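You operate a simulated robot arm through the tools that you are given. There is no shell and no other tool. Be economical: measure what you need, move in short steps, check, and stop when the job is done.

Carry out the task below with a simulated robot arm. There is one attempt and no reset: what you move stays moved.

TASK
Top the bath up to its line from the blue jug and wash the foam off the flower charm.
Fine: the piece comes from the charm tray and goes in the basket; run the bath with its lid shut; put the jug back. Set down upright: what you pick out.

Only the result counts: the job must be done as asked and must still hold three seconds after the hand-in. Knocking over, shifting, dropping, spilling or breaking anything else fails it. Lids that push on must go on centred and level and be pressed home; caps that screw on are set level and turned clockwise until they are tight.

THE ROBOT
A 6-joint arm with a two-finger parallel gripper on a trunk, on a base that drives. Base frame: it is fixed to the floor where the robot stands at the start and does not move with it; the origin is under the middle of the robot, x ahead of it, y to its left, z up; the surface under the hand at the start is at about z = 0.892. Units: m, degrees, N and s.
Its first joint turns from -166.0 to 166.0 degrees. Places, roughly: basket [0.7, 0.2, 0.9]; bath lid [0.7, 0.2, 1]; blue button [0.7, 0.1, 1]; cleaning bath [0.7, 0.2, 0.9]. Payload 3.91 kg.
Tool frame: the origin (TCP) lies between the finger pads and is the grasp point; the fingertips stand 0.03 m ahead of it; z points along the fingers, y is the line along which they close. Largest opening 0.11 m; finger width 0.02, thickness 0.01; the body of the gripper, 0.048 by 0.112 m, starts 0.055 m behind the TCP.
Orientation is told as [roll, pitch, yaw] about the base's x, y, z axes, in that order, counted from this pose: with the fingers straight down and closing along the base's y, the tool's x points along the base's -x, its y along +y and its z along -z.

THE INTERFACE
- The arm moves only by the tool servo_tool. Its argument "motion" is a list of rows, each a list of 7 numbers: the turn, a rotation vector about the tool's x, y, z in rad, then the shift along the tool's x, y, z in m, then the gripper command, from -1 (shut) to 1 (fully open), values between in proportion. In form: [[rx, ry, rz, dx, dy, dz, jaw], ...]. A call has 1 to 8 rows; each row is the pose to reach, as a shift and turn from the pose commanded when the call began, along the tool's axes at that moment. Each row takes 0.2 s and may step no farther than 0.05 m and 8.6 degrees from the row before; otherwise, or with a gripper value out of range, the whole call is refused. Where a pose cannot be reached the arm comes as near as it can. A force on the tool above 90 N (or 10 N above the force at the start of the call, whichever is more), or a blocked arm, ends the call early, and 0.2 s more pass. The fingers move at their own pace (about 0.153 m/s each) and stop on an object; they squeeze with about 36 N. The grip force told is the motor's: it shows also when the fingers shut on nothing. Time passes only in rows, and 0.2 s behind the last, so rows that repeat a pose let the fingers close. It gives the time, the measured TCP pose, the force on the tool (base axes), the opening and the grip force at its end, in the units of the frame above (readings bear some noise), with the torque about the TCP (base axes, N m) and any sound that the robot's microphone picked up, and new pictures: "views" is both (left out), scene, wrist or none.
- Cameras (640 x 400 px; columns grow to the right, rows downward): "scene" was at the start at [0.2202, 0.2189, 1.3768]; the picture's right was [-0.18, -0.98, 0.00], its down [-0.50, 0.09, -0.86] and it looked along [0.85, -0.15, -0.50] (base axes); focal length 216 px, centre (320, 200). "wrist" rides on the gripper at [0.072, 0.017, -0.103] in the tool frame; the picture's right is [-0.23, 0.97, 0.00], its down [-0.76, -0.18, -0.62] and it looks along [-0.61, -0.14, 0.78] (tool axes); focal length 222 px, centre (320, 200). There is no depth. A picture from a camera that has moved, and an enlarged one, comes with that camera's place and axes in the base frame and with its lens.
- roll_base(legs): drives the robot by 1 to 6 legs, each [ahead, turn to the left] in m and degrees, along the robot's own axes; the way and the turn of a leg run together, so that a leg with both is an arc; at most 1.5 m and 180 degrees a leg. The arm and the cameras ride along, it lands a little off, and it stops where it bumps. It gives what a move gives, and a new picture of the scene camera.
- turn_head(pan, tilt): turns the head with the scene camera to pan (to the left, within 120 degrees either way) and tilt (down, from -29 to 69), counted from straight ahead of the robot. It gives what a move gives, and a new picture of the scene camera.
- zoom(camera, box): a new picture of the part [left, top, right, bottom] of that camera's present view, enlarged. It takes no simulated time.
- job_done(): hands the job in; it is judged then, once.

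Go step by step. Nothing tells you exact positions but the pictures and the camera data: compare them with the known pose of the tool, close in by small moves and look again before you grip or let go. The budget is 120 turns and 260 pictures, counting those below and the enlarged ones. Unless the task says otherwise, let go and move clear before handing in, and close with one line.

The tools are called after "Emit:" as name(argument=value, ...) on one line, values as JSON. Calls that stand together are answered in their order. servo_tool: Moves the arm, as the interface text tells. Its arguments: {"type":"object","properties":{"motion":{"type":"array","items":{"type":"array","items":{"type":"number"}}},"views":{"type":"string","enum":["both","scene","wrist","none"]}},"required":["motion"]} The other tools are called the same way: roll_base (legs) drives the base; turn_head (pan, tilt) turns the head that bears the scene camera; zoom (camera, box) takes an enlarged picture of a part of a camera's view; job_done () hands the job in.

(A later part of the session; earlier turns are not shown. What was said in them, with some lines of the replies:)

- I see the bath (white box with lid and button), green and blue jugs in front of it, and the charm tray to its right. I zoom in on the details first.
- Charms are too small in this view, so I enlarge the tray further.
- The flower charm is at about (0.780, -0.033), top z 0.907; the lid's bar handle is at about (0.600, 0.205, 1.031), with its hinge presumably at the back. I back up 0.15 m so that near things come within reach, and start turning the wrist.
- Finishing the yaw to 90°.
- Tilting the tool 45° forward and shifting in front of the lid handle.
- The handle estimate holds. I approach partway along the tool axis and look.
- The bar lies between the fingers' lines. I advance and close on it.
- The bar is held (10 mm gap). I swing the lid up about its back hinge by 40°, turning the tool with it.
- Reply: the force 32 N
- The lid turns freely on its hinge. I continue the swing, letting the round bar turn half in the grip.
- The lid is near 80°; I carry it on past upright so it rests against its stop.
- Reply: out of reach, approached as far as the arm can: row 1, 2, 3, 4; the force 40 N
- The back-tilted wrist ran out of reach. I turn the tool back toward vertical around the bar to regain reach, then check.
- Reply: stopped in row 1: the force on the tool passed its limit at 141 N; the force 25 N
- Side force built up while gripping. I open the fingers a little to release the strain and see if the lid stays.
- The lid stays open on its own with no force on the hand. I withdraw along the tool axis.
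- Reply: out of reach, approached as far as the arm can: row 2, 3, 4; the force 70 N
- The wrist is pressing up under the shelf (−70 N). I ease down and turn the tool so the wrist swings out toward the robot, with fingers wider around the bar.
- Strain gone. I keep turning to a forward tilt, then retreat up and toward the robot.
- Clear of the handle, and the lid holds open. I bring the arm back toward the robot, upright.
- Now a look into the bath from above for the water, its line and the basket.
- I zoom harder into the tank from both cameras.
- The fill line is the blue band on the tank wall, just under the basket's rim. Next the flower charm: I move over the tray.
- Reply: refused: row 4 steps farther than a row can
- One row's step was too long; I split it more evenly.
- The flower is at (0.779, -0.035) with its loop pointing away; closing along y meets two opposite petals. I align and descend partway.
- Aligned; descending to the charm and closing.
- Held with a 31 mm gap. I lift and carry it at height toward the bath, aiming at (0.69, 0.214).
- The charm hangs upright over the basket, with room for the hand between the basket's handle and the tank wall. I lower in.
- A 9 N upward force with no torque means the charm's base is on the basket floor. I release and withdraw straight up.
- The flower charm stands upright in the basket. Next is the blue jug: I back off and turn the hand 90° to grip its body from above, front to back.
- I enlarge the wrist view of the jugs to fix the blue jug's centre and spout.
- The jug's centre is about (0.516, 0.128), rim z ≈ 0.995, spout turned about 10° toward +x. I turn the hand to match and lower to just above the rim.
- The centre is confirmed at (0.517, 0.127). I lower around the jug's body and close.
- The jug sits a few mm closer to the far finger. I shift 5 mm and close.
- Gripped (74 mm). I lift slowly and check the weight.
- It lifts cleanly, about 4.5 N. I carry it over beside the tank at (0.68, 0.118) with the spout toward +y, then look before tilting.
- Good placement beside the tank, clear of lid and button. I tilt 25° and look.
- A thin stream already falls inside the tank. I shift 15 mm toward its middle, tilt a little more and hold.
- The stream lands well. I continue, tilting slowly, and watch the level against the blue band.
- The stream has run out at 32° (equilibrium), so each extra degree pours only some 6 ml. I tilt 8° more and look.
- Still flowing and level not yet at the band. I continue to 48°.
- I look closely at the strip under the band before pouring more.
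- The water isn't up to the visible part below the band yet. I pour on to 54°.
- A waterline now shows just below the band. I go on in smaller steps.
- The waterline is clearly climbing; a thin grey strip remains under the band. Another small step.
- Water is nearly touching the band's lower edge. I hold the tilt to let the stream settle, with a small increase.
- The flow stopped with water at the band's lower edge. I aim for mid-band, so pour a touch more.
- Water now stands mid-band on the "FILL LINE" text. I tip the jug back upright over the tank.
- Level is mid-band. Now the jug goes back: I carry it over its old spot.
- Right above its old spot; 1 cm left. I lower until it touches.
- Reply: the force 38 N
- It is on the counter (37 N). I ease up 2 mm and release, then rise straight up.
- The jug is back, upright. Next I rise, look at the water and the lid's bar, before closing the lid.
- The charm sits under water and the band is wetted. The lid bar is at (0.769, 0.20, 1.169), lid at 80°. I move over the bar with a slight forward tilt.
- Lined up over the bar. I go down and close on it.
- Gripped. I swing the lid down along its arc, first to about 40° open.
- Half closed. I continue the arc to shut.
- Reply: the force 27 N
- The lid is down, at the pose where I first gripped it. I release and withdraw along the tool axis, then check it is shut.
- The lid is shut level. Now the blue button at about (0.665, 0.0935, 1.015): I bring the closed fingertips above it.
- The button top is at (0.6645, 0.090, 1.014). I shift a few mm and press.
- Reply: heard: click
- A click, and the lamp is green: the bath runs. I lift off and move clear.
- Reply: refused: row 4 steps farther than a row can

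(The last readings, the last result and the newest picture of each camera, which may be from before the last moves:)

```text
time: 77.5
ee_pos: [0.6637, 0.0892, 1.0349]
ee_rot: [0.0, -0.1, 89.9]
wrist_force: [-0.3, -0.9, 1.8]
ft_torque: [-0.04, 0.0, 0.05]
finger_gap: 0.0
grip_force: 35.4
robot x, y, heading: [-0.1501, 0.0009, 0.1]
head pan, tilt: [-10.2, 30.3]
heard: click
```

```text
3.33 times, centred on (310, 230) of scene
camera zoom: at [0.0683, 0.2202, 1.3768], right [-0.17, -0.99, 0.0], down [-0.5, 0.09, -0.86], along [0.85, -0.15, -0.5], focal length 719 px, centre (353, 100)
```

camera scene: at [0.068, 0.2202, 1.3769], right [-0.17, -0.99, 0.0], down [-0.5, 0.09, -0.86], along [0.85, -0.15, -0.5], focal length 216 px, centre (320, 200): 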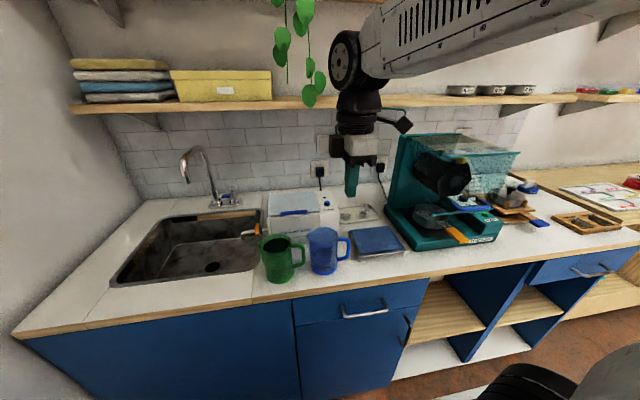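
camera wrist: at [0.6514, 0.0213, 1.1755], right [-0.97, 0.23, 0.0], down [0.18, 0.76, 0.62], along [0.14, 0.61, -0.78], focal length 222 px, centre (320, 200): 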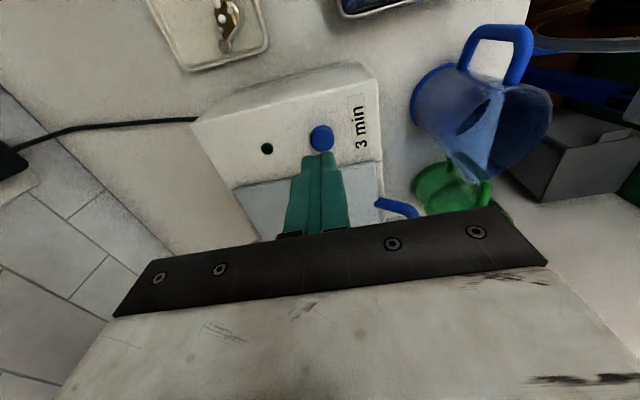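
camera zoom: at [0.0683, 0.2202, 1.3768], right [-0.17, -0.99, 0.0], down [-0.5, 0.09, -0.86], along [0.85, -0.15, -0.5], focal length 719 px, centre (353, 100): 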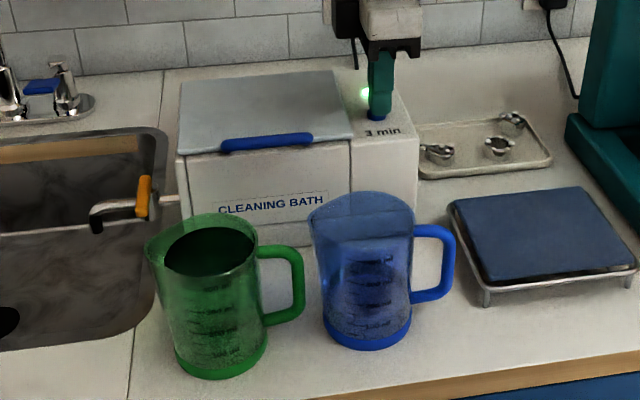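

One step was too long; I lift with shorter ones.

Emit:
servo_tool(motion=[[0, 0, 0, 0, 0, -0.03, -1], [0, 0, 0, 0, 0, -0.07, -1], [0, 0, 0, 0, 0, -0.11, -1], [0, 0, 0, 0, 0.03, -0.14, -1], [0, 0, 0, 0.02, 0.06, -0.165, -1], [0, 0, 0, 0.04, 0.09, -0.19, -1], [0, 0, 0, 0.06, 0.12, -0.21, -1], [0, 0, 0, 0.08, 0.15, -0.22, -1]], views="scene")

Emit:
zoom(camera="scene", box=[250, 170, 370, 290])

```text
time: 79.3
ee_pos: [0.5137, 0.0121, 1.2563]
ee_rot: [0.0, -0.1, 90.0]
wrist_force: [-0.1, 0.2, -1.3]
ft_torque: [-0.01, 0.0, 0.01]
finger_gap: 0.0
grip_force: 36.0
robot x, y, heading: [-0.1529, 0.0025, 0.4]
head pan, tilt: [-10.2, 30.3]
camera scene: at [0.0689, 0.2204, 1.3767], right [-0.17, -0.99, 0.0], down [-0.5, 0.09, -0.86], along [0.85, -0.15, -0.5], focal length 216 px, centre (320, 200)
```

scene: 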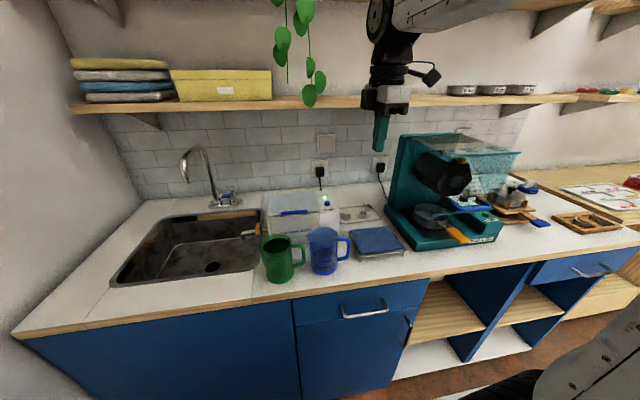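

```text
3.33 times, centred on (310, 230) of scene
camera zoom: at [0.0689, 0.2204, 1.3767], right [-0.17, -0.99, 0.0], down [-0.5, 0.09, -0.86], along [0.85, -0.15, -0.5], focal length 719 px, centre (353, 100)
```

zoom: 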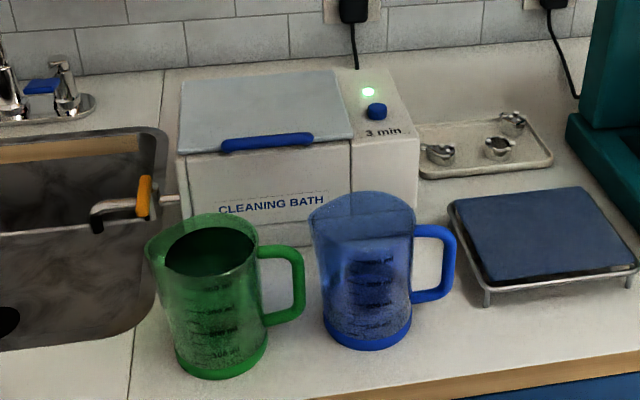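

The lamp stays on and the cycle needs time. I wait with the arm still, then look at the lamp.

Emit:
servo_tool(motion=[[0, 0, 0, 0, 0, 0, -1], [0, 0, 0, 0, 0, 0, -1], [0, 0, 0, 0, 0, 0, -1], [0, 0, 0, 0, 0, 0, -1], [0, 0, 0, 0, 0, 0, -1], [0, 0, 0, 0, 0, 0, -1], [0, 0, 0, 0, 0, 0, -1], [0, 0, 0, 0, 0, 0, -1]], views="none")

Emit:
turn_head(pan=60, tilt=30.3)

Emit:
turn_head(pan=-10.2, tilt=30.3)

Emit:
servo_tool(motion=[[0, 0, 0, 0, 0, 0, -1], [0, 0, 0, 0, 0, 0, -1], [0, 0, 0, 0, 0, 0, -1], [0, 0, 0, 0, 0, 0, -1], [0, 0, 0, 0, 0, 0, -1], [0, 0, 0, 0, 0, 0, -1], [0, 0, 0, 0, 0, 0, -1], [0, 0, 0, 0, 0, 0, -1]], views="none")

Emit:
zoom(camera="scene", box=[290, 170, 350, 230])

```text
time: 81.1
ee_pos: [0.5125, 0.0121, 1.2555]
ee_rot: [-0.1, 0.1, 90.0]
wrist_force: [0.1, 0.9, -0.1]
ft_torque: [0.02, 0.0, 0.02]
finger_gap: 0.0
grip_force: 36.5
robot x, y, heading: [-0.1548, 0.0002, 0.3]
head pan, tilt: [-10.2, 30.3]
```

```text
time: 82.5
ee_pos: [0.5122, 0.0125, 1.2552]
ee_rot: [-0.1, -0.1, 90.0]
wrist_force: [-0.9, -0.7, -0.8]
ft_torque: [-0.02, 0.01, 0.0]
finger_gap: 0.0003
grip_force: 35.7
robot x, y, heading: [-0.1531, 0.0039, 0.5]
head pan, tilt: [60.0, 30.3]
camera scene: at [0.0241, 0.3142, 1.3768], right [0.87, -0.5, 0.0], down [-0.25, -0.44, -0.86], along [0.43, 0.75, -0.5], focal length 216 px, centre (320, 200)
```

scene: 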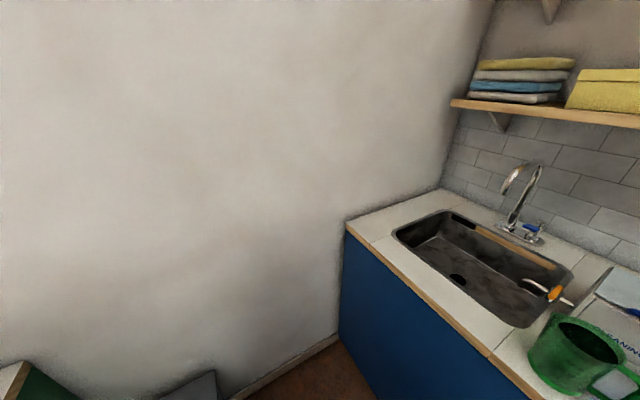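

```text
time: 84.0
ee_pos: [0.5129, 0.012, 1.2572]
ee_rot: [-0.1, -0.2, 89.9]
wrist_force: [0.6, 0.1, -0.1]
ft_torque: [-0.03, 0.01, -0.01]
finger_gap: 0.0001
grip_force: 36.2
robot x, y, heading: [-0.1506, 0.0007, 0.3]
head pan, tilt: [-10.2, 30.3]
camera scene: at [0.0683, 0.2203, 1.3768], right [-0.17, -0.99, 0.0], down [-0.5, 0.09, -0.86], along [0.85, -0.15, -0.5], focal length 216 px, centre (320, 200)
```

scene: 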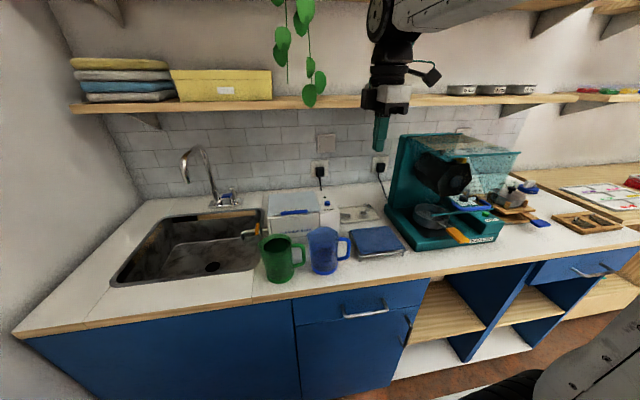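

```text
time: 85.8
ee_pos: [0.5139, 0.0119, 1.2557]
ee_rot: [0.0, -0.1, 90.0]
wrist_force: [0.4, -0.6, -0.9]
ft_torque: [0.02, 0.01, 0.02]
finger_gap: 0.0001
grip_force: 36.1
robot x, y, heading: [-0.1512, 0.0021, 0.2]
head pan, tilt: [-10.2, 30.3]
```

```text
6.67 times, centred on (320, 200) of scene
camera zoom: at [0.0683, 0.2203, 1.3768], right [-0.17, -0.99, 0.0], down [-0.5, 0.09, -0.86], along [0.85, -0.15, -0.5], focal length 1438 px, centre (320, 200)
```

zoom: 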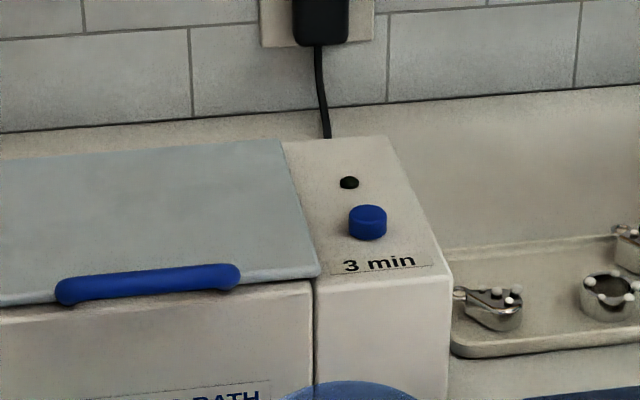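

The lamp has gone out, so the cycle is over. To verify the result I'll lift the lid partway and look, retracing the same approach to its bar.

Emit:
servo_tool(motion=[[0.131, 0, 0, -0.031, 0.006, 0.006, 0], [0.262, 0, 0, -0.062, 0.012, 0.012, 0], [0.393, 0, 0, -0.093, 0.018, 0.018, 0], [0.524, 0, 0, -0.124, 0.024, 0.024, 0], [0.655, 0, 0, -0.155, 0.03, 0.031, 0], [0.785, 0, 0, -0.188, 0.035, 0.038, 0]], views="none")

Emit:
servo_tool(motion=[[0, 0, 0, 0, 0.02, 0.03, 0], [0, 0, 0, 0, 0.045, 0.06, 0], [0, 0, 0, 0, 0.046, 0.1, 0], [0, 0, 0, 0, 0.046, 0.14, 0]], views="wrist")

```text
time: 87.2
ee_pos: [0.4795, 0.199, 1.2196]
ee_rot: [-45.1, -0.1, 90.2]
wrist_force: [0.8, -1.0, 0.7]
ft_torque: [0.01, 0.08, 0.02]
finger_gap: 0.0549
grip_force: 0.0
robot x, y, heading: [-0.154, 0.0012, 0.1]
head pan, tilt: [-10.2, 30.3]
```

```text
time: 88.2
ee_pos: [0.5441, 0.1973, 1.0849]
ee_rot: [-45.1, -0.1, 90.0]
wrist_force: [0.3, -0.2, -0.6]
ft_torque: [0.02, -0.03, 0.02]
finger_gap: 0.0549
grip_force: 0.1
robot x, y, heading: [-0.1497, -0.0009, 0.1]
head pan, tilt: [-10.2, 30.3]
camera wrist: at [0.4591, 0.1264, 1.1469], right [-0.69, 0.23, -0.69], down [-0.32, 0.76, 0.57], along [0.65, 0.61, -0.45], focal length 222 px, centre (320, 200)
```

wrist: 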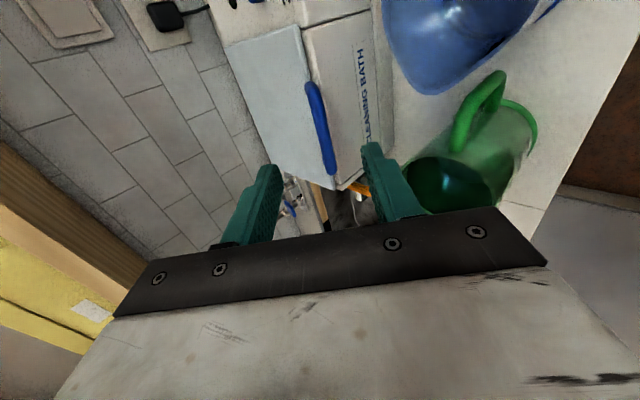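

Same alignment as before. I grip and lift the lid 40°.

Emit:
servo_tool(motion=[[0, 0, 0, 0, 0, 0.03, 0], [0, 0, 0, 0, 0, 0.062, 0], [0, 0, 0, 0, 0, 0.062, -1], [0, 0, 0, 0, 0, 0.062, -1], [0, 0, 0, 0, 0, 0.062, -1]], views="none")

Emit:
servo_tool(motion=[[-0.07, 0, 0, 0, -0.0114, -0.0057, -1], [-0.14, 0, 0, 0, -0.0228, -0.0115, -1], [-0.279, 0, 0, 0, -0.0468, -0.0199, -1], [-0.419, 0, 0, 0, -0.0718, -0.0249, -1], [-0.559, 0, 0, 0, -0.0974, -0.0264, -1], [-0.698, 0, 0, 0, -0.1228, -0.0243, -1]], views="wrist")

Emit:
zoom(camera="wrist", box=[290, 10, 380, 90])

Emit:
zoom(camera="scene", box=[270, 180, 330, 220])

```text
time: 89.4
ee_pos: [0.588, 0.1982, 1.0432]
ee_rot: [-45.0, -0.1, 90.0]
wrist_force: [-18.7, -1.8, 1.5]
ft_torque: [0.01, 0.27, 0.18]
finger_gap: 0.0103
grip_force: 45.0
robot x, y, heading: [-0.1424, 0.0006, 0.4]
head pan, tilt: [-10.2, 30.3]
```

```text
time: 90.8
ee_pos: [0.6599, 0.1981, 1.1508]
ee_rot: [-5.2, -0.1, 90.1]
wrist_force: [-18.0, 5.0, 23.0]
ft_torque: [0.56, 0.25, -0.01]
finger_gap: 0.0102
grip_force: 45.0
robot x, y, heading: [-0.1507, -0.0019, 0.4]
head pan, tilt: [-10.2, 30.3]
camera wrist: at [0.6333, 0.1268, 1.2518], right [-0.97, 0.23, -0.09], down [0.12, 0.76, 0.64], along [0.21, 0.61, -0.76], focal length 222 px, centre (320, 200)
```

wrist: 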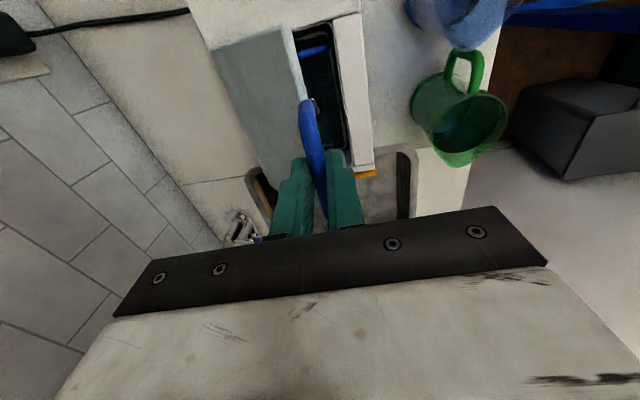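

```text
5.00 times, centred on (335, 50) of wrist
camera zoom: at [0.6333, 0.1268, 1.2518], right [-0.97, 0.23, -0.09], down [0.12, 0.76, 0.64], along [0.21, 0.61, -0.76], focal length 1111 px, centre (245, 950)
```

zoom: 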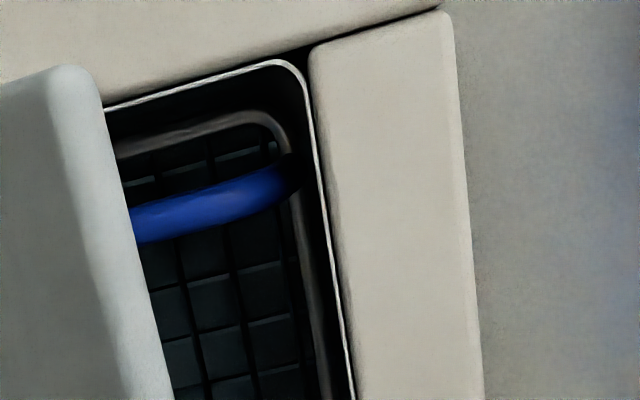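

```text
10.00 times, centred on (300, 200) of scene
camera zoom: at [0.0666, 0.2203, 1.3771], right [-0.17, -0.99, 0.0], down [-0.5, 0.09, -0.86], along [0.85, -0.15, -0.5], focal length 2156 px, centre (520, 200)
```

zoom: 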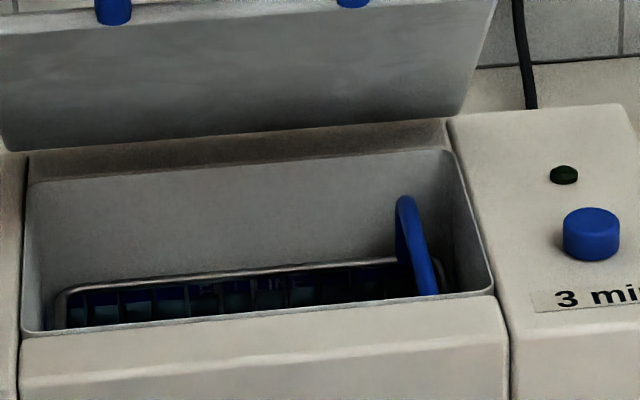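

The bar hides the charm; I open 24° further along the proven arc.

Emit:
servo_tool(motion=[[-0.07, 0, 0, 0, -0.0221, -0.012, -1], [-0.14, 0, 0, 0, -0.0454, -0.0207, -1], [-0.21, 0, 0, 0, -0.0697, -0.0262, -1]], views="wrist")

Emit:
zoom(camera="wrist", box=[310, 20, 410, 140])

Emit:
zoom(camera="wrist", box=[325, 60, 375, 120])

Emit:
zoom(camera="scene", box=[270, 200, 310, 222])

```text
time: 91.6
ee_pos: [0.7272, 0.1981, 1.1804]
ee_rot: [7.0, -0.1, 90.1]
wrist_force: [-3.6, 5.9, 17.0]
ft_torque: [-0.13, 0.04, -0.19]
finger_gap: 0.0099
grip_force: 44.7
robot x, y, heading: [-0.1529, 0.0004, 0.1]
head pan, tilt: [-10.2, 30.3]
camera wrist: at [0.7231, 0.1269, 1.2851], right [-0.97, 0.23, 0.12], down [0.25, 0.76, 0.6], along [0.05, 0.61, -0.79], focal length 222 px, centre (320, 200)
```

wrist: 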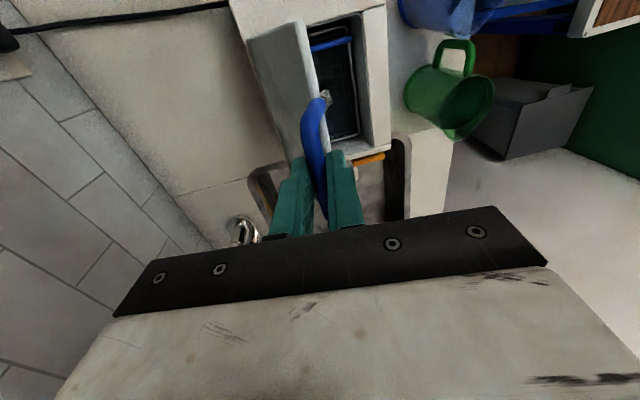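

```text
3.33 times, centred on (360, 80) of wrist
camera zoom: at [0.7231, 0.1269, 1.2851], right [-0.97, 0.23, 0.12], down [0.25, 0.76, 0.6], along [0.05, 0.61, -0.79], focal length 740 px, centre (187, 600)
```

zoom: 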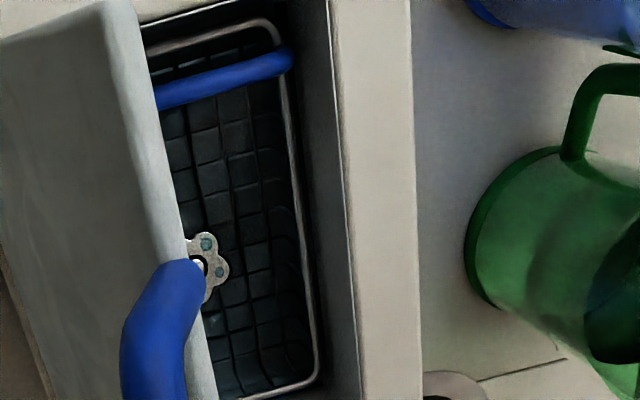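

```text
6.67 times, centred on (350, 90) of wrist
camera zoom: at [0.7231, 0.1269, 1.2851], right [-0.97, 0.23, 0.12], down [0.25, 0.76, 0.6], along [0.05, 0.61, -0.79], focal length 1481 px, centre (120, 933)
```

zoom: 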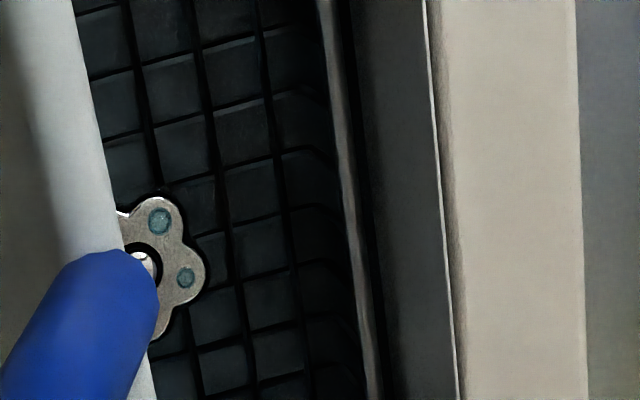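

```text
16.00 times, centred on (290, 211) of scene
camera zoom: at [0.0675, 0.2205, 1.3769], right [-0.17, -0.99, 0.0], down [-0.5, 0.09, -0.86], along [0.85, -0.15, -0.5], focal length 3450 px, centre (800, 24)
```

zoom: 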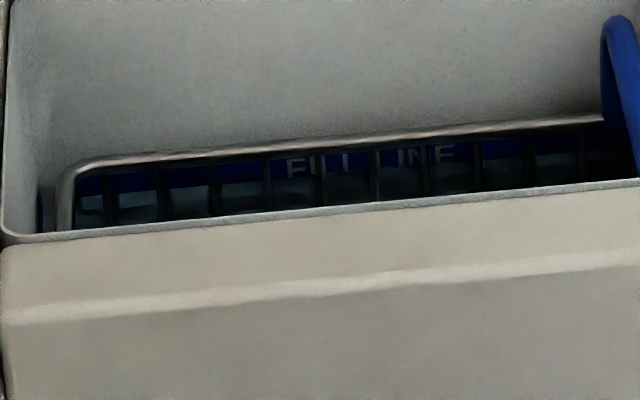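

The foam balls look changed (teal spots) but I want a clear view. I open the lid fully to its resting place with a forward-tilted tool.

Emit:
servo_tool(motion=[[0.09, 0, 0, 0, -0.012, -0.003, -1], [0.17, 0, 0, 0, -0.024, -0.006, -1], [0.26, 0, 0, 0, -0.037, -0.0085, -1], [0.26, 0, 0, 0, -0.037, -0.0085, -1]], views="wrist")

Emit:
zoom(camera="wrist", box=[370, 50, 420, 110])

```text
time: 92.6
ee_pos: [0.7631, 0.1982, 1.1822]
ee_rot: [-7.8, 0.0, 90.0]
wrist_force: [0.6, 4.5, -7.5]
ft_torque: [-0.09, 0.05, -0.57]
finger_gap: 0.0103
grip_force: 45.4
robot x, y, heading: [-0.1493, 0.0011, 0.5]
head pan, tilt: [-10.2, 30.3]
camera wrist: at [0.7327, 0.1269, 1.2825], right [-0.96, 0.23, -0.13], down [0.09, 0.76, 0.64], along [0.25, 0.61, -0.76], focal length 222 px, centre (320, 200)
```

wrist: 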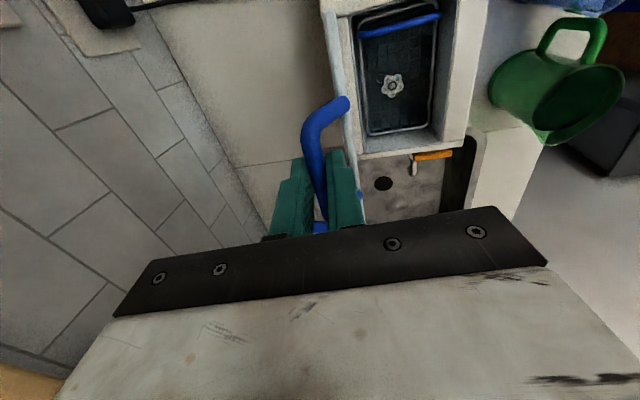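

```text
6.67 times, centred on (395, 80) of wrist
camera zoom: at [0.7327, 0.1269, 1.2825], right [-0.96, 0.23, -0.13], down [0.09, 0.76, 0.64], along [0.25, 0.61, -0.76], focal length 1481 px, centre (-180, 1000)
```

zoom: 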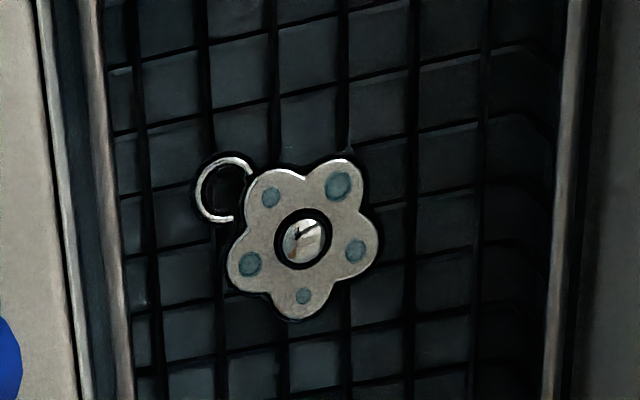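

The spots sit where the foam was but look flat and teal; I want an unshadowed look. I release the lid (it holds here), back off and view the charm from above.

Emit:
servo_tool(motion=[[0, 0, 0, 0, 0, 0, -0.5], [0, 0, 0, 0, 0, 0, -0.1], [0, 0, 0, 0, 0, -0.03, -0.1], [0, 0, 0, 0, 0, -0.065, -0.1], [0, 0, 0, 0, 0.04, -0.08, -0.1], [0, 0, 0, 0, 0.085, -0.085, -0.1], [-0.07, 0, 0, 0, 0.12, -0.085, -0.1], [-0.14, 0, 0, 0.03, 0.15, -0.085, -0.1]], views="wrist")

Emit:
zoom(camera="wrist", box=[240, 20, 340, 130])

Emit:
zoom(camera="scene", box=[265, 140, 335, 225])

```text
time: 94.4
ee_pos: [0.6008, 0.1672, 1.2453]
ee_rot: [0.3, 0.0, 90.0]
wrist_force: [0.3, 0.2, -0.5]
ft_torque: [0.01, 0.04, -0.03]
finger_gap: 0.0495
grip_force: 0.1
robot x, y, heading: [-0.1497, 0.0038, 0.1]
head pan, tilt: [-10.2, 30.3]
camera wrist: at [0.5852, 0.0965, 1.3499], right [-0.97, 0.23, 0.0], down [0.18, 0.76, 0.62], along [0.14, 0.61, -0.78], focal length 222 px, centre (320, 200)
```

wrist: 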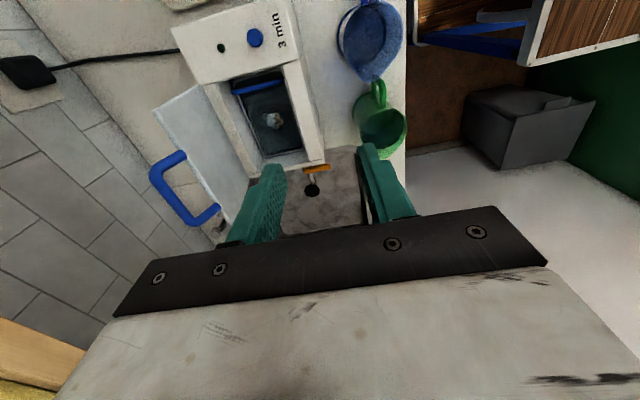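

```text
3.64 times, centred on (290, 75) of wrist
camera zoom: at [0.5852, 0.0965, 1.3499], right [-0.97, 0.23, 0.0], down [0.18, 0.76, 0.62], along [0.14, 0.61, -0.78], focal length 808 px, centre (429, 654)
```

zoom: 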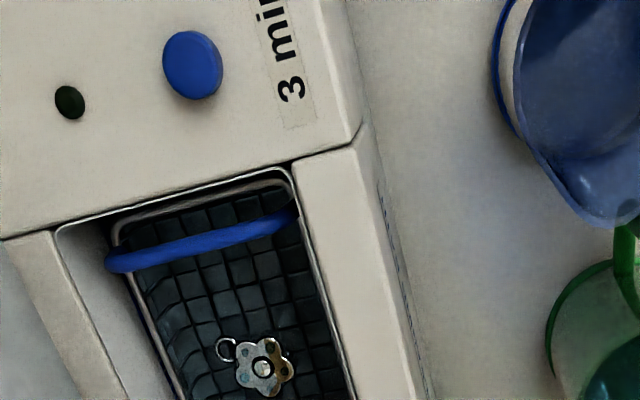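

```text
4.71 times, centred on (300, 182) of scene
camera zoom: at [0.0687, 0.2206, 1.3767], right [-0.17, -0.99, 0.0], down [-0.5, 0.09, -0.86], along [0.85, -0.15, -0.5], focal length 1015 px, centre (414, 282)
```

zoom: 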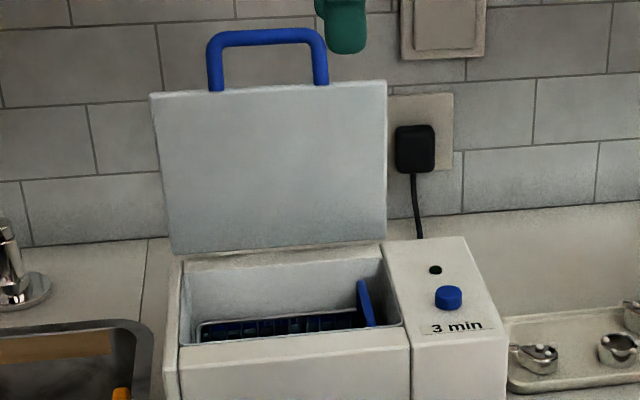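

Emit:
zoom(camera="wrist", box=[262, 108, 290, 130])

Emit:
zoom(camera="wrist", box=[225, 75, 310, 165])

```text
16.00 times, centred on (276, 119) of wrist
camera zoom: at [0.5852, 0.0965, 1.3499], right [-0.97, 0.23, 0.0], down [0.18, 0.76, 0.62], along [0.14, 0.61, -0.78], focal length 3554 px, centre (1024, 1496)
```

zoom: 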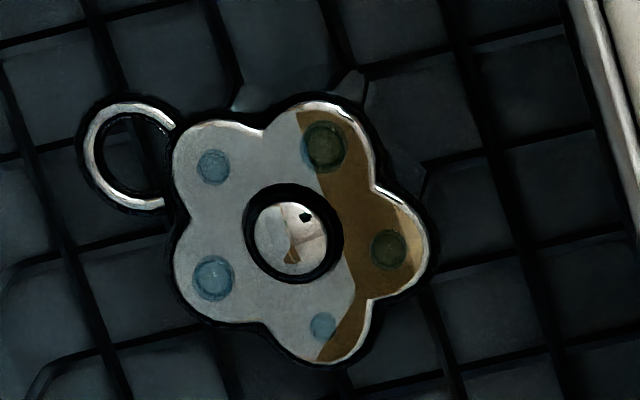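

```text
4.44 times, centred on (268, 120) of wrist
camera zoom: at [0.5852, 0.0965, 1.3499], right [-0.97, 0.23, 0.0], down [0.18, 0.76, 0.62], along [0.14, 0.61, -0.78], focal length 987 px, centre (553, 556)
```

zoom: 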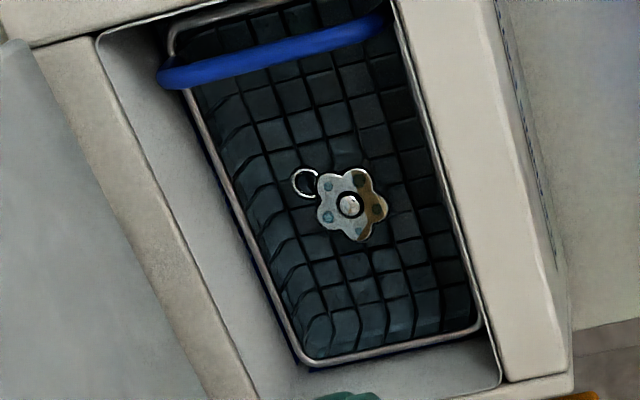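

The opaque white foam is gone; only faint translucent traces show. I'll shut the lid again (and give it a second cycle to be sure), going back over the bar.

Emit:
servo_tool(motion=[[0.03, 0, 0, -0.01, -0.035, -0.005, -0.1], [0.07, 0, 0, -0.02, -0.075, -0.005, -0.1], [0.11, 0, 0, -0.033, -0.115, -0.005, -0.1], [0.14, 0, 0, -0.033, -0.15, -0.005, -0.1], [0.14, 0, 0, -0.033, -0.1566, -0.005, -0.1]], views="none")

Emit:
zoom(camera="wrist", box=[200, 40, 440, 240])

```text
time: 95.6
ee_pos: [0.7585, 0.2023, 1.2526]
ee_rot: [-7.9, -0.1, 90.0]
wrist_force: [-0.8, 0.6, 0.1]
ft_torque: [-0.01, -0.02, 0.0]
finger_gap: 0.0495
grip_force: 0.0
robot x, y, heading: [-0.153, 0.002, 0.4]
head pan, tilt: [-10.2, 30.3]
```

```text
2.00 times, centred on (320, 140) of wrist
camera zoom: at [0.7274, 0.1299, 1.3535], right [-0.96, 0.23, -0.13], down [0.09, 0.76, 0.64], along [0.25, 0.61, -0.75], focal length 444 px, centre (320, 320)
```

zoom: 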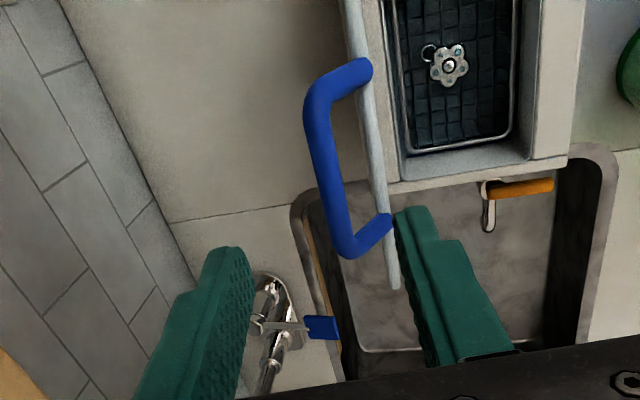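

Same view as before the run: the white lumps are gone from the petals. The bar is a few mm nearer; I shift, go down and grip.

Emit:
servo_tool(motion=[[0, 0, 0, 0, 0.005, 0.03, -0.3], [0, 0, 0, 0, 0.005, 0.05, -0.36], [0, 0, 0, 0, 0.005, 0.067, -0.36], [0, 0, 0, 0, 0.005, 0.067, -1], [0, 0, 0, 0, 0.005, 0.067, -1]], views="wrist")

```text
time: 96.8
ee_pos: [0.7617, 0.2012, 1.1853]
ee_rot: [-7.9, -0.1, 90.0]
wrist_force: [-0.4, 0.7, -0.6]
ft_torque: [0.02, 0.01, -0.58]
finger_gap: 0.0104
grip_force: 44.9
robot x, y, heading: [-0.152, -0.0018, 0.3]
head pan, tilt: [-10.2, 30.3]
camera wrist: at [0.7318, 0.1287, 1.2859], right [-0.96, 0.23, -0.13], down [0.09, 0.76, 0.64], along [0.25, 0.61, -0.75], focal length 222 px, centre (320, 200)
```

wrist: 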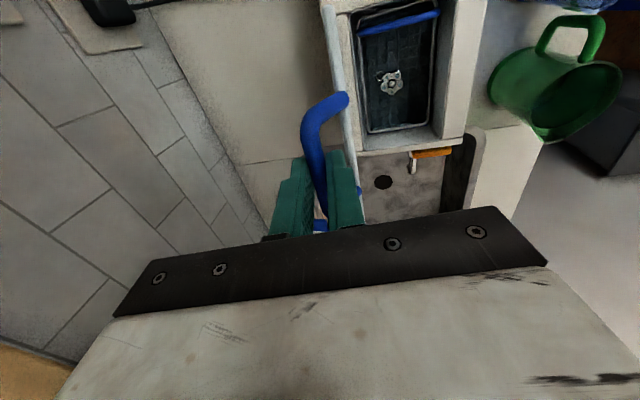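

Gripped; I swing the lid shut along the same arc.

Emit:
servo_tool(motion=[[0.064, 0, 0, 0, 0.0165, 0.0003, -1], [0.128, 0, 0, 0, 0.0411, 0.0012, -1], [0.192, 0, 0, 0, 0.0653, 0.0055, -1], [0.256, 0, 0, 0, 0.0886, 0.0129, -1], [0.32, 0, 0, 0, 0.1107, 0.0236, -1]], views="none")

Emit:
servo_tool(motion=[[0.065, 0, 0, 0, 0.0244, 0.0066, -1], [0.13, 0, 0, 0, 0.0471, 0.0163, -1], [0.195, 0, 0, 0, 0.0687, 0.0294, -1], [0.26, 0, 0, 0, 0.0879, 0.0449, -1], [0.293, 0, 0, 0, 0.0965, 0.054, -1], [0.325, 0, 0, 0, 0.1048, 0.0632, -1], [0.325, 0, 0, 0, 0.1048, 0.0632, -1]], views="wrist")

```text
time: 98.0
ee_pos: [0.6554, 0.2006, 1.1478]
ee_rot: [-26.4, -0.1, 89.9]
wrist_force: [-21.1, -11.9, 25.4]
ft_torque: [-0.31, 0.17, -0.44]
finger_gap: 0.0104
grip_force: 44.6
robot x, y, heading: [-0.1526, -0.0037, 0.2]
head pan, tilt: [-10.2, 30.3]
```

```text
time: 99.6
ee_pos: [0.5918, 0.2012, 1.0423]
ee_rot: [-44.8, -0.1, 90.0]
wrist_force: [26.9, -8.5, -5.8]
ft_torque: [-0.15, -0.18, 0.02]
finger_gap: 0.0103
grip_force: 44.7
robot x, y, heading: [-0.1498, 0.0026, 0.5]
head pan, tilt: [-10.2, 30.3]
camera wrist: at [0.5061, 0.1299, 1.1046], right [-0.69, 0.23, -0.69], down [-0.31, 0.76, 0.57], along [0.65, 0.61, -0.45], focal length 222 px, centre (320, 200)
```

wrist: 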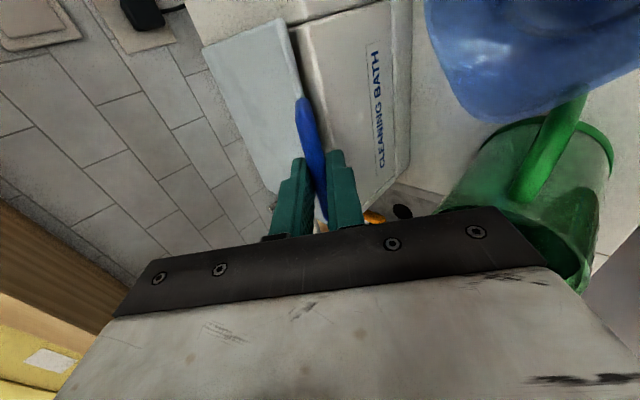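

Shut again. I release, withdraw, and bring the closed fingers over the button as before.

Emit:
servo_tool(motion=[[0, 0, 0, 0, 0, 0, -0.6], [0, 0, 0, 0, 0, 0, -0.3], [0, 0, 0, 0, 0, 0, -0.3], [0, 0, 0, 0, 0, -0.04, -0.3], [0, 0, 0, 0, 0, -0.085, -0.3], [0, 0, 0, 0, 0, -0.13, -0.3], [0, 0, 0, 0, 0, -0.17, -0.3]], views="none")

Emit:
servo_tool(motion=[[-0.13, 0, 0, 0.03, 0, -0.02, -0.6], [-0.26, 0, 0, 0.06, 0, -0.03, -1], [-0.39, 0, 0, 0.09, 0, -0.03, -1], [-0.52, 0, 0, 0.11, 0, -0.03, -1], [-0.65, 0, 0, 0.11, 0, -0.03, -1], [-0.785, 0, 0, 0.11, 0, -0.03, -1]], views="scene")

Emit:
zoom(camera="scene", box=[250, 160, 360, 290])

```text
time: 101.2
ee_pos: [0.4721, 0.2027, 1.1615]
ee_rot: [-44.8, 0.0, 90.0]
wrist_force: [0.8, -0.2, -0.4]
ft_torque: [-0.02, 0.02, 0.02]
finger_gap: 0.0385
grip_force: 0.1
robot x, y, heading: [-0.1515, -0.003, 0.2]
head pan, tilt: [-10.2, 30.3]
```

```text
time: 102.6
ee_pos: [0.4486, 0.0911, 1.1848]
ee_rot: [0.2, -0.2, 90.0]
wrist_force: [-0.5, 0.8, 1.0]
ft_torque: [-0.02, -0.04, 0.0]
finger_gap: 0.0
grip_force: 36.2
robot x, y, heading: [-0.1551, -0.0009, 0.4]
head pan, tilt: [-10.2, 30.3]
camera scene: at [0.068, 0.2201, 1.3768], right [-0.17, -0.99, 0.0], down [-0.5, 0.09, -0.86], along [0.85, -0.15, -0.5], focal length 216 px, centre (320, 200)
```

scene: 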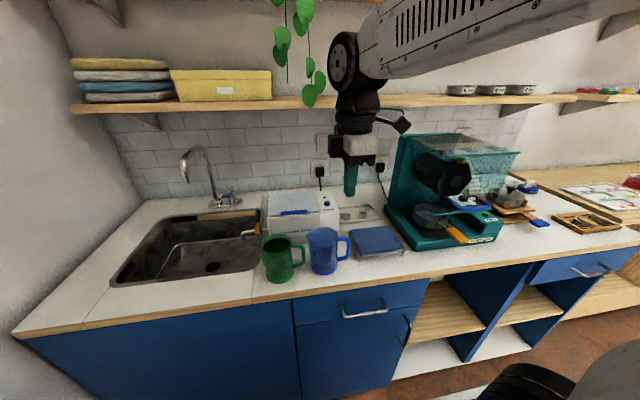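

```text
3.08 times, centred on (305, 225) of scene
camera zoom: at [0.068, 0.2201, 1.3768], right [-0.17, -0.99, 0.0], down [-0.5, 0.09, -0.86], along [0.85, -0.15, -0.5], focal length 664 px, centre (366, 123)
```

zoom: 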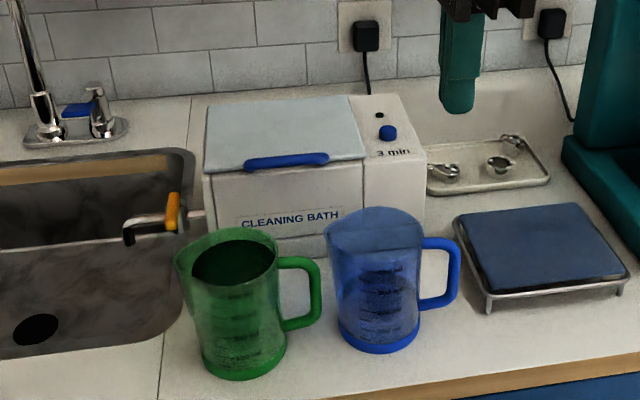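

All in order. I press the button once more for a second cycle, then lift away.

Emit:
servo_tool(motion=[[0, 0, 0, 0.0015, -0.045, 0, -1], [0, 0, 0, 0.0015, -0.09, 0, -1], [0, 0, 0, 0.0015, -0.135, 0, -1], [0, 0, 0, 0.0015, -0.175, 0.01, -1], [0, 0, 0, 0.0015, -0.205, 0.04, -1], [0, 0, 0, 0.0015, -0.2155, 0.085, -1], [0, 0, 0, 0.0015, -0.2155, 0.12, -1]], views="none")

Emit:
servo_tool(motion=[[0, 0, 0, 0, 0, 0.015, -1], [0, 0, 0, 0, 0, 0.024, -1], [0, 0, 0, 0, 0, 0.029, -1], [0, 0, 0, 0, 0, 0.029, -1]], views="none")

Emit:
zoom(camera="scene", box=[290, 170, 350, 230])

```text
time: 104.2
ee_pos: [0.6648, 0.0906, 1.0641]
ee_rot: [0.2, 0.0, 89.9]
wrist_force: [0.2, 0.7, 0.5]
ft_torque: [-0.01, -0.03, -0.03]
finger_gap: 0.0
grip_force: 36.0
robot x, y, heading: [-0.1512, -0.0042, 0.2]
head pan, tilt: [-10.2, 30.3]
```

```text
time: 105.2
ee_pos: [0.6647, 0.0896, 1.0361]
ee_rot: [0.2, -0.2, 90.0]
wrist_force: [2.2, 0.0, 5.0]
ft_torque: [0.0, -0.06, 0.03]
finger_gap: 0.0
grip_force: 35.9
robot x, y, heading: [-0.1478, 0.0019, 0.6]
head pan, tilt: [-10.2, 30.3]
heard: click
```

```text
6.67 times, centred on (320, 200) of scene
camera zoom: at [0.0683, 0.2202, 1.3768], right [-0.17, -0.99, 0.0], down [-0.5, 0.09, -0.86], along [0.85, -0.15, -0.5], focal length 1438 px, centre (320, 200)
```

zoom: 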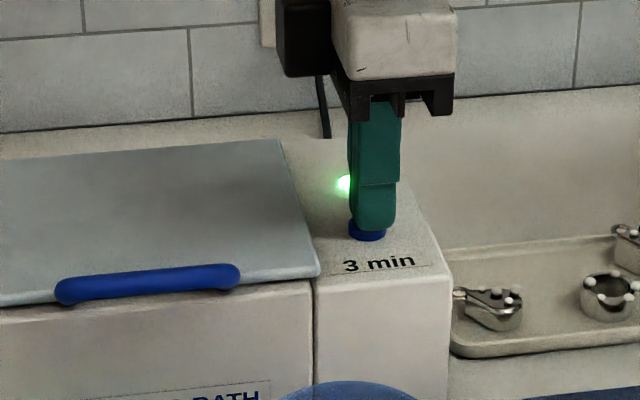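

The second cycle runs (click, green lamp). I move clear and wait for it to end.

Emit:
servo_tool(motion=[[0, 0, 0, 0, 0, -0.03, -1], [0, 0, 0, 0, 0, -0.07, -1], [0, 0, 0, 0, 0, -0.11, -1], [0, 0, 0, 0, 0.03, -0.14, -1], [0, 0, 0, 0.02, 0.06, -0.165, -1], [0, 0, 0, 0.04, 0.09, -0.19, -1], [0, 0, 0, 0.06, 0.12, -0.21, -1], [0, 0, 0, 0.08, 0.15, -0.22, -1]], views="none")

Emit:
servo_tool(motion=[[0, 0, 0, 0, 0, 0, -1], [0, 0, 0, 0, 0, 0, -1], [0, 0, 0, 0, 0, 0, -1], [0, 0, 0, 0, 0, 0, -1], [0, 0, 0, 0, 0, 0, -1], [0, 0, 0, 0, 0, 0, -1], [0, 0, 0, 0, 0, 0, -1], [0, 0, 0, 0, 0, 0, -1]], views="none")

Emit:
servo_tool(motion=[[0, 0, 0, 0, 0, 0, -1], [0, 0, 0, 0, 0, 0, -1], [0, 0, 0, 0, 0, 0, -1], [0, 0, 0, 0, 0, 0, -1], [0, 0, 0, 0, 0, 0, -1], [0, 0, 0, 0, 0, 0, -1], [0, 0, 0, 0, 0, 0, -1], [0, 0, 0, 0, 0, 0, -1]], views="none")

Emit:
servo_tool(motion=[[0, 0, 0, 0, 0, 0, -1], [0, 0, 0, 0, 0, 0, -1], [0, 0, 0, 0, 0, 0, -1], [0, 0, 0, 0, 0, 0, -1], [0, 0, 0, 0, 0, 0, -1], [0, 0, 0, 0, 0, 0, -1], [0, 0, 0, 0, 0, 0, -1], [0, 0, 0, 0, 0, 0, -1]], views="scene")

Emit:
zoom(camera="scene", box=[250, 170, 370, 290])

```text
time: 107.0
ee_pos: [0.5178, 0.0095, 1.2537]
ee_rot: [0.1, -0.2, 90.0]
wrist_force: [0.2, 0.3, -0.4]
ft_torque: [-0.01, 0.05, 0.0]
finger_gap: 0.0001
grip_force: 35.9
robot x, y, heading: [-0.1485, 0.0, 0.4]
head pan, tilt: [-10.2, 30.3]
```

```text
time: 108.8
ee_pos: [0.5175, 0.009, 1.2545]
ee_rot: [0.1, 0.0, 90.0]
wrist_force: [0.4, 0.8, 0.0]
ft_torque: [0.0, 0.01, 0.01]
finger_gap: 0.0
grip_force: 36.0
robot x, y, heading: [-0.1539, 0.0033, 0.3]
head pan, tilt: [-10.2, 30.3]
```

```text
time: 110.6
ee_pos: [0.5177, 0.0097, 1.2545]
ee_rot: [0.1, -0.1, 90.0]
wrist_force: [0.1, 0.2, -0.1]
ft_torque: [0.02, -0.03, 0.0]
finger_gap: 0.0003
grip_force: 35.9
robot x, y, heading: [-0.1488, -0.0001, 0.1]
head pan, tilt: [-10.2, 30.3]
```

```text
time: 112.4
ee_pos: [0.5171, 0.0103, 1.2543]
ee_rot: [0.1, -0.1, 90.0]
wrist_force: [-0.8, -0.7, -0.9]
ft_torque: [-0.01, 0.0, 0.02]
finger_gap: 0.0
grip_force: 35.9
robot x, y, heading: [-0.1497, 0.0025, 0.2]
head pan, tilt: [-10.2, 30.3]
camera scene: at [0.0683, 0.2202, 1.3768], right [-0.17, -0.99, 0.0], down [-0.5, 0.09, -0.86], along [0.85, -0.15, -0.5], focal length 216 px, centre (320, 200)
```

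scene: 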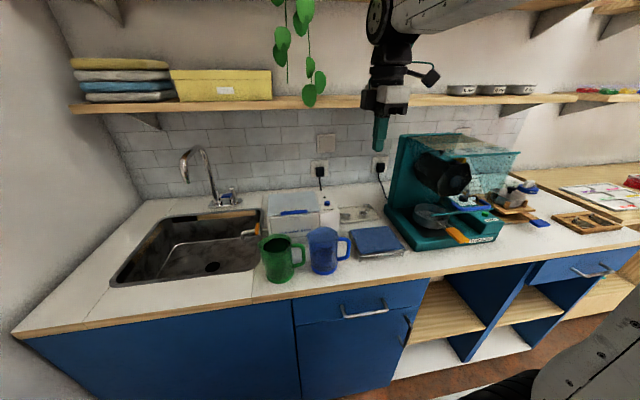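

```text
3.33 times, centred on (310, 230) of scene
camera zoom: at [0.0683, 0.2202, 1.3768], right [-0.17, -0.99, 0.0], down [-0.5, 0.09, -0.86], along [0.85, -0.15, -0.5], focal length 719 px, centre (353, 100)
```

zoom: 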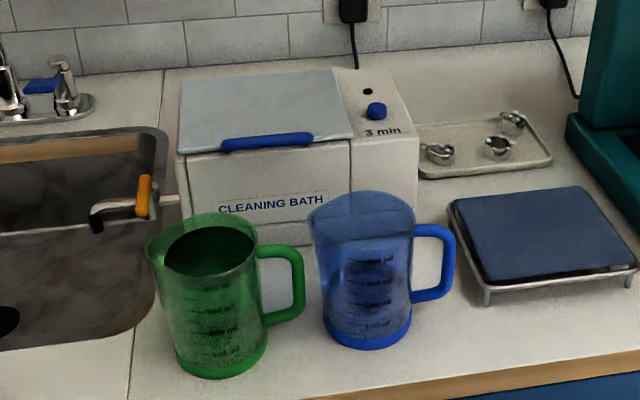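

The cycle has finished (lamp off), the lid is shut, the jug is back in its place, and the hand is clear, so I hand in.

Emit:
job_done()

```text
The job is handed in.
```

I topped the bath up to mid-band on its fill line from the blue jug and washed the flower charm with the lid shut. The charm is upright in the basket, the lid is closed and the jug is back where it stood. I ran the bath twice to be sure. After the first run only faint translucent spots were left where the white foam had been, and I did not look again after the second.
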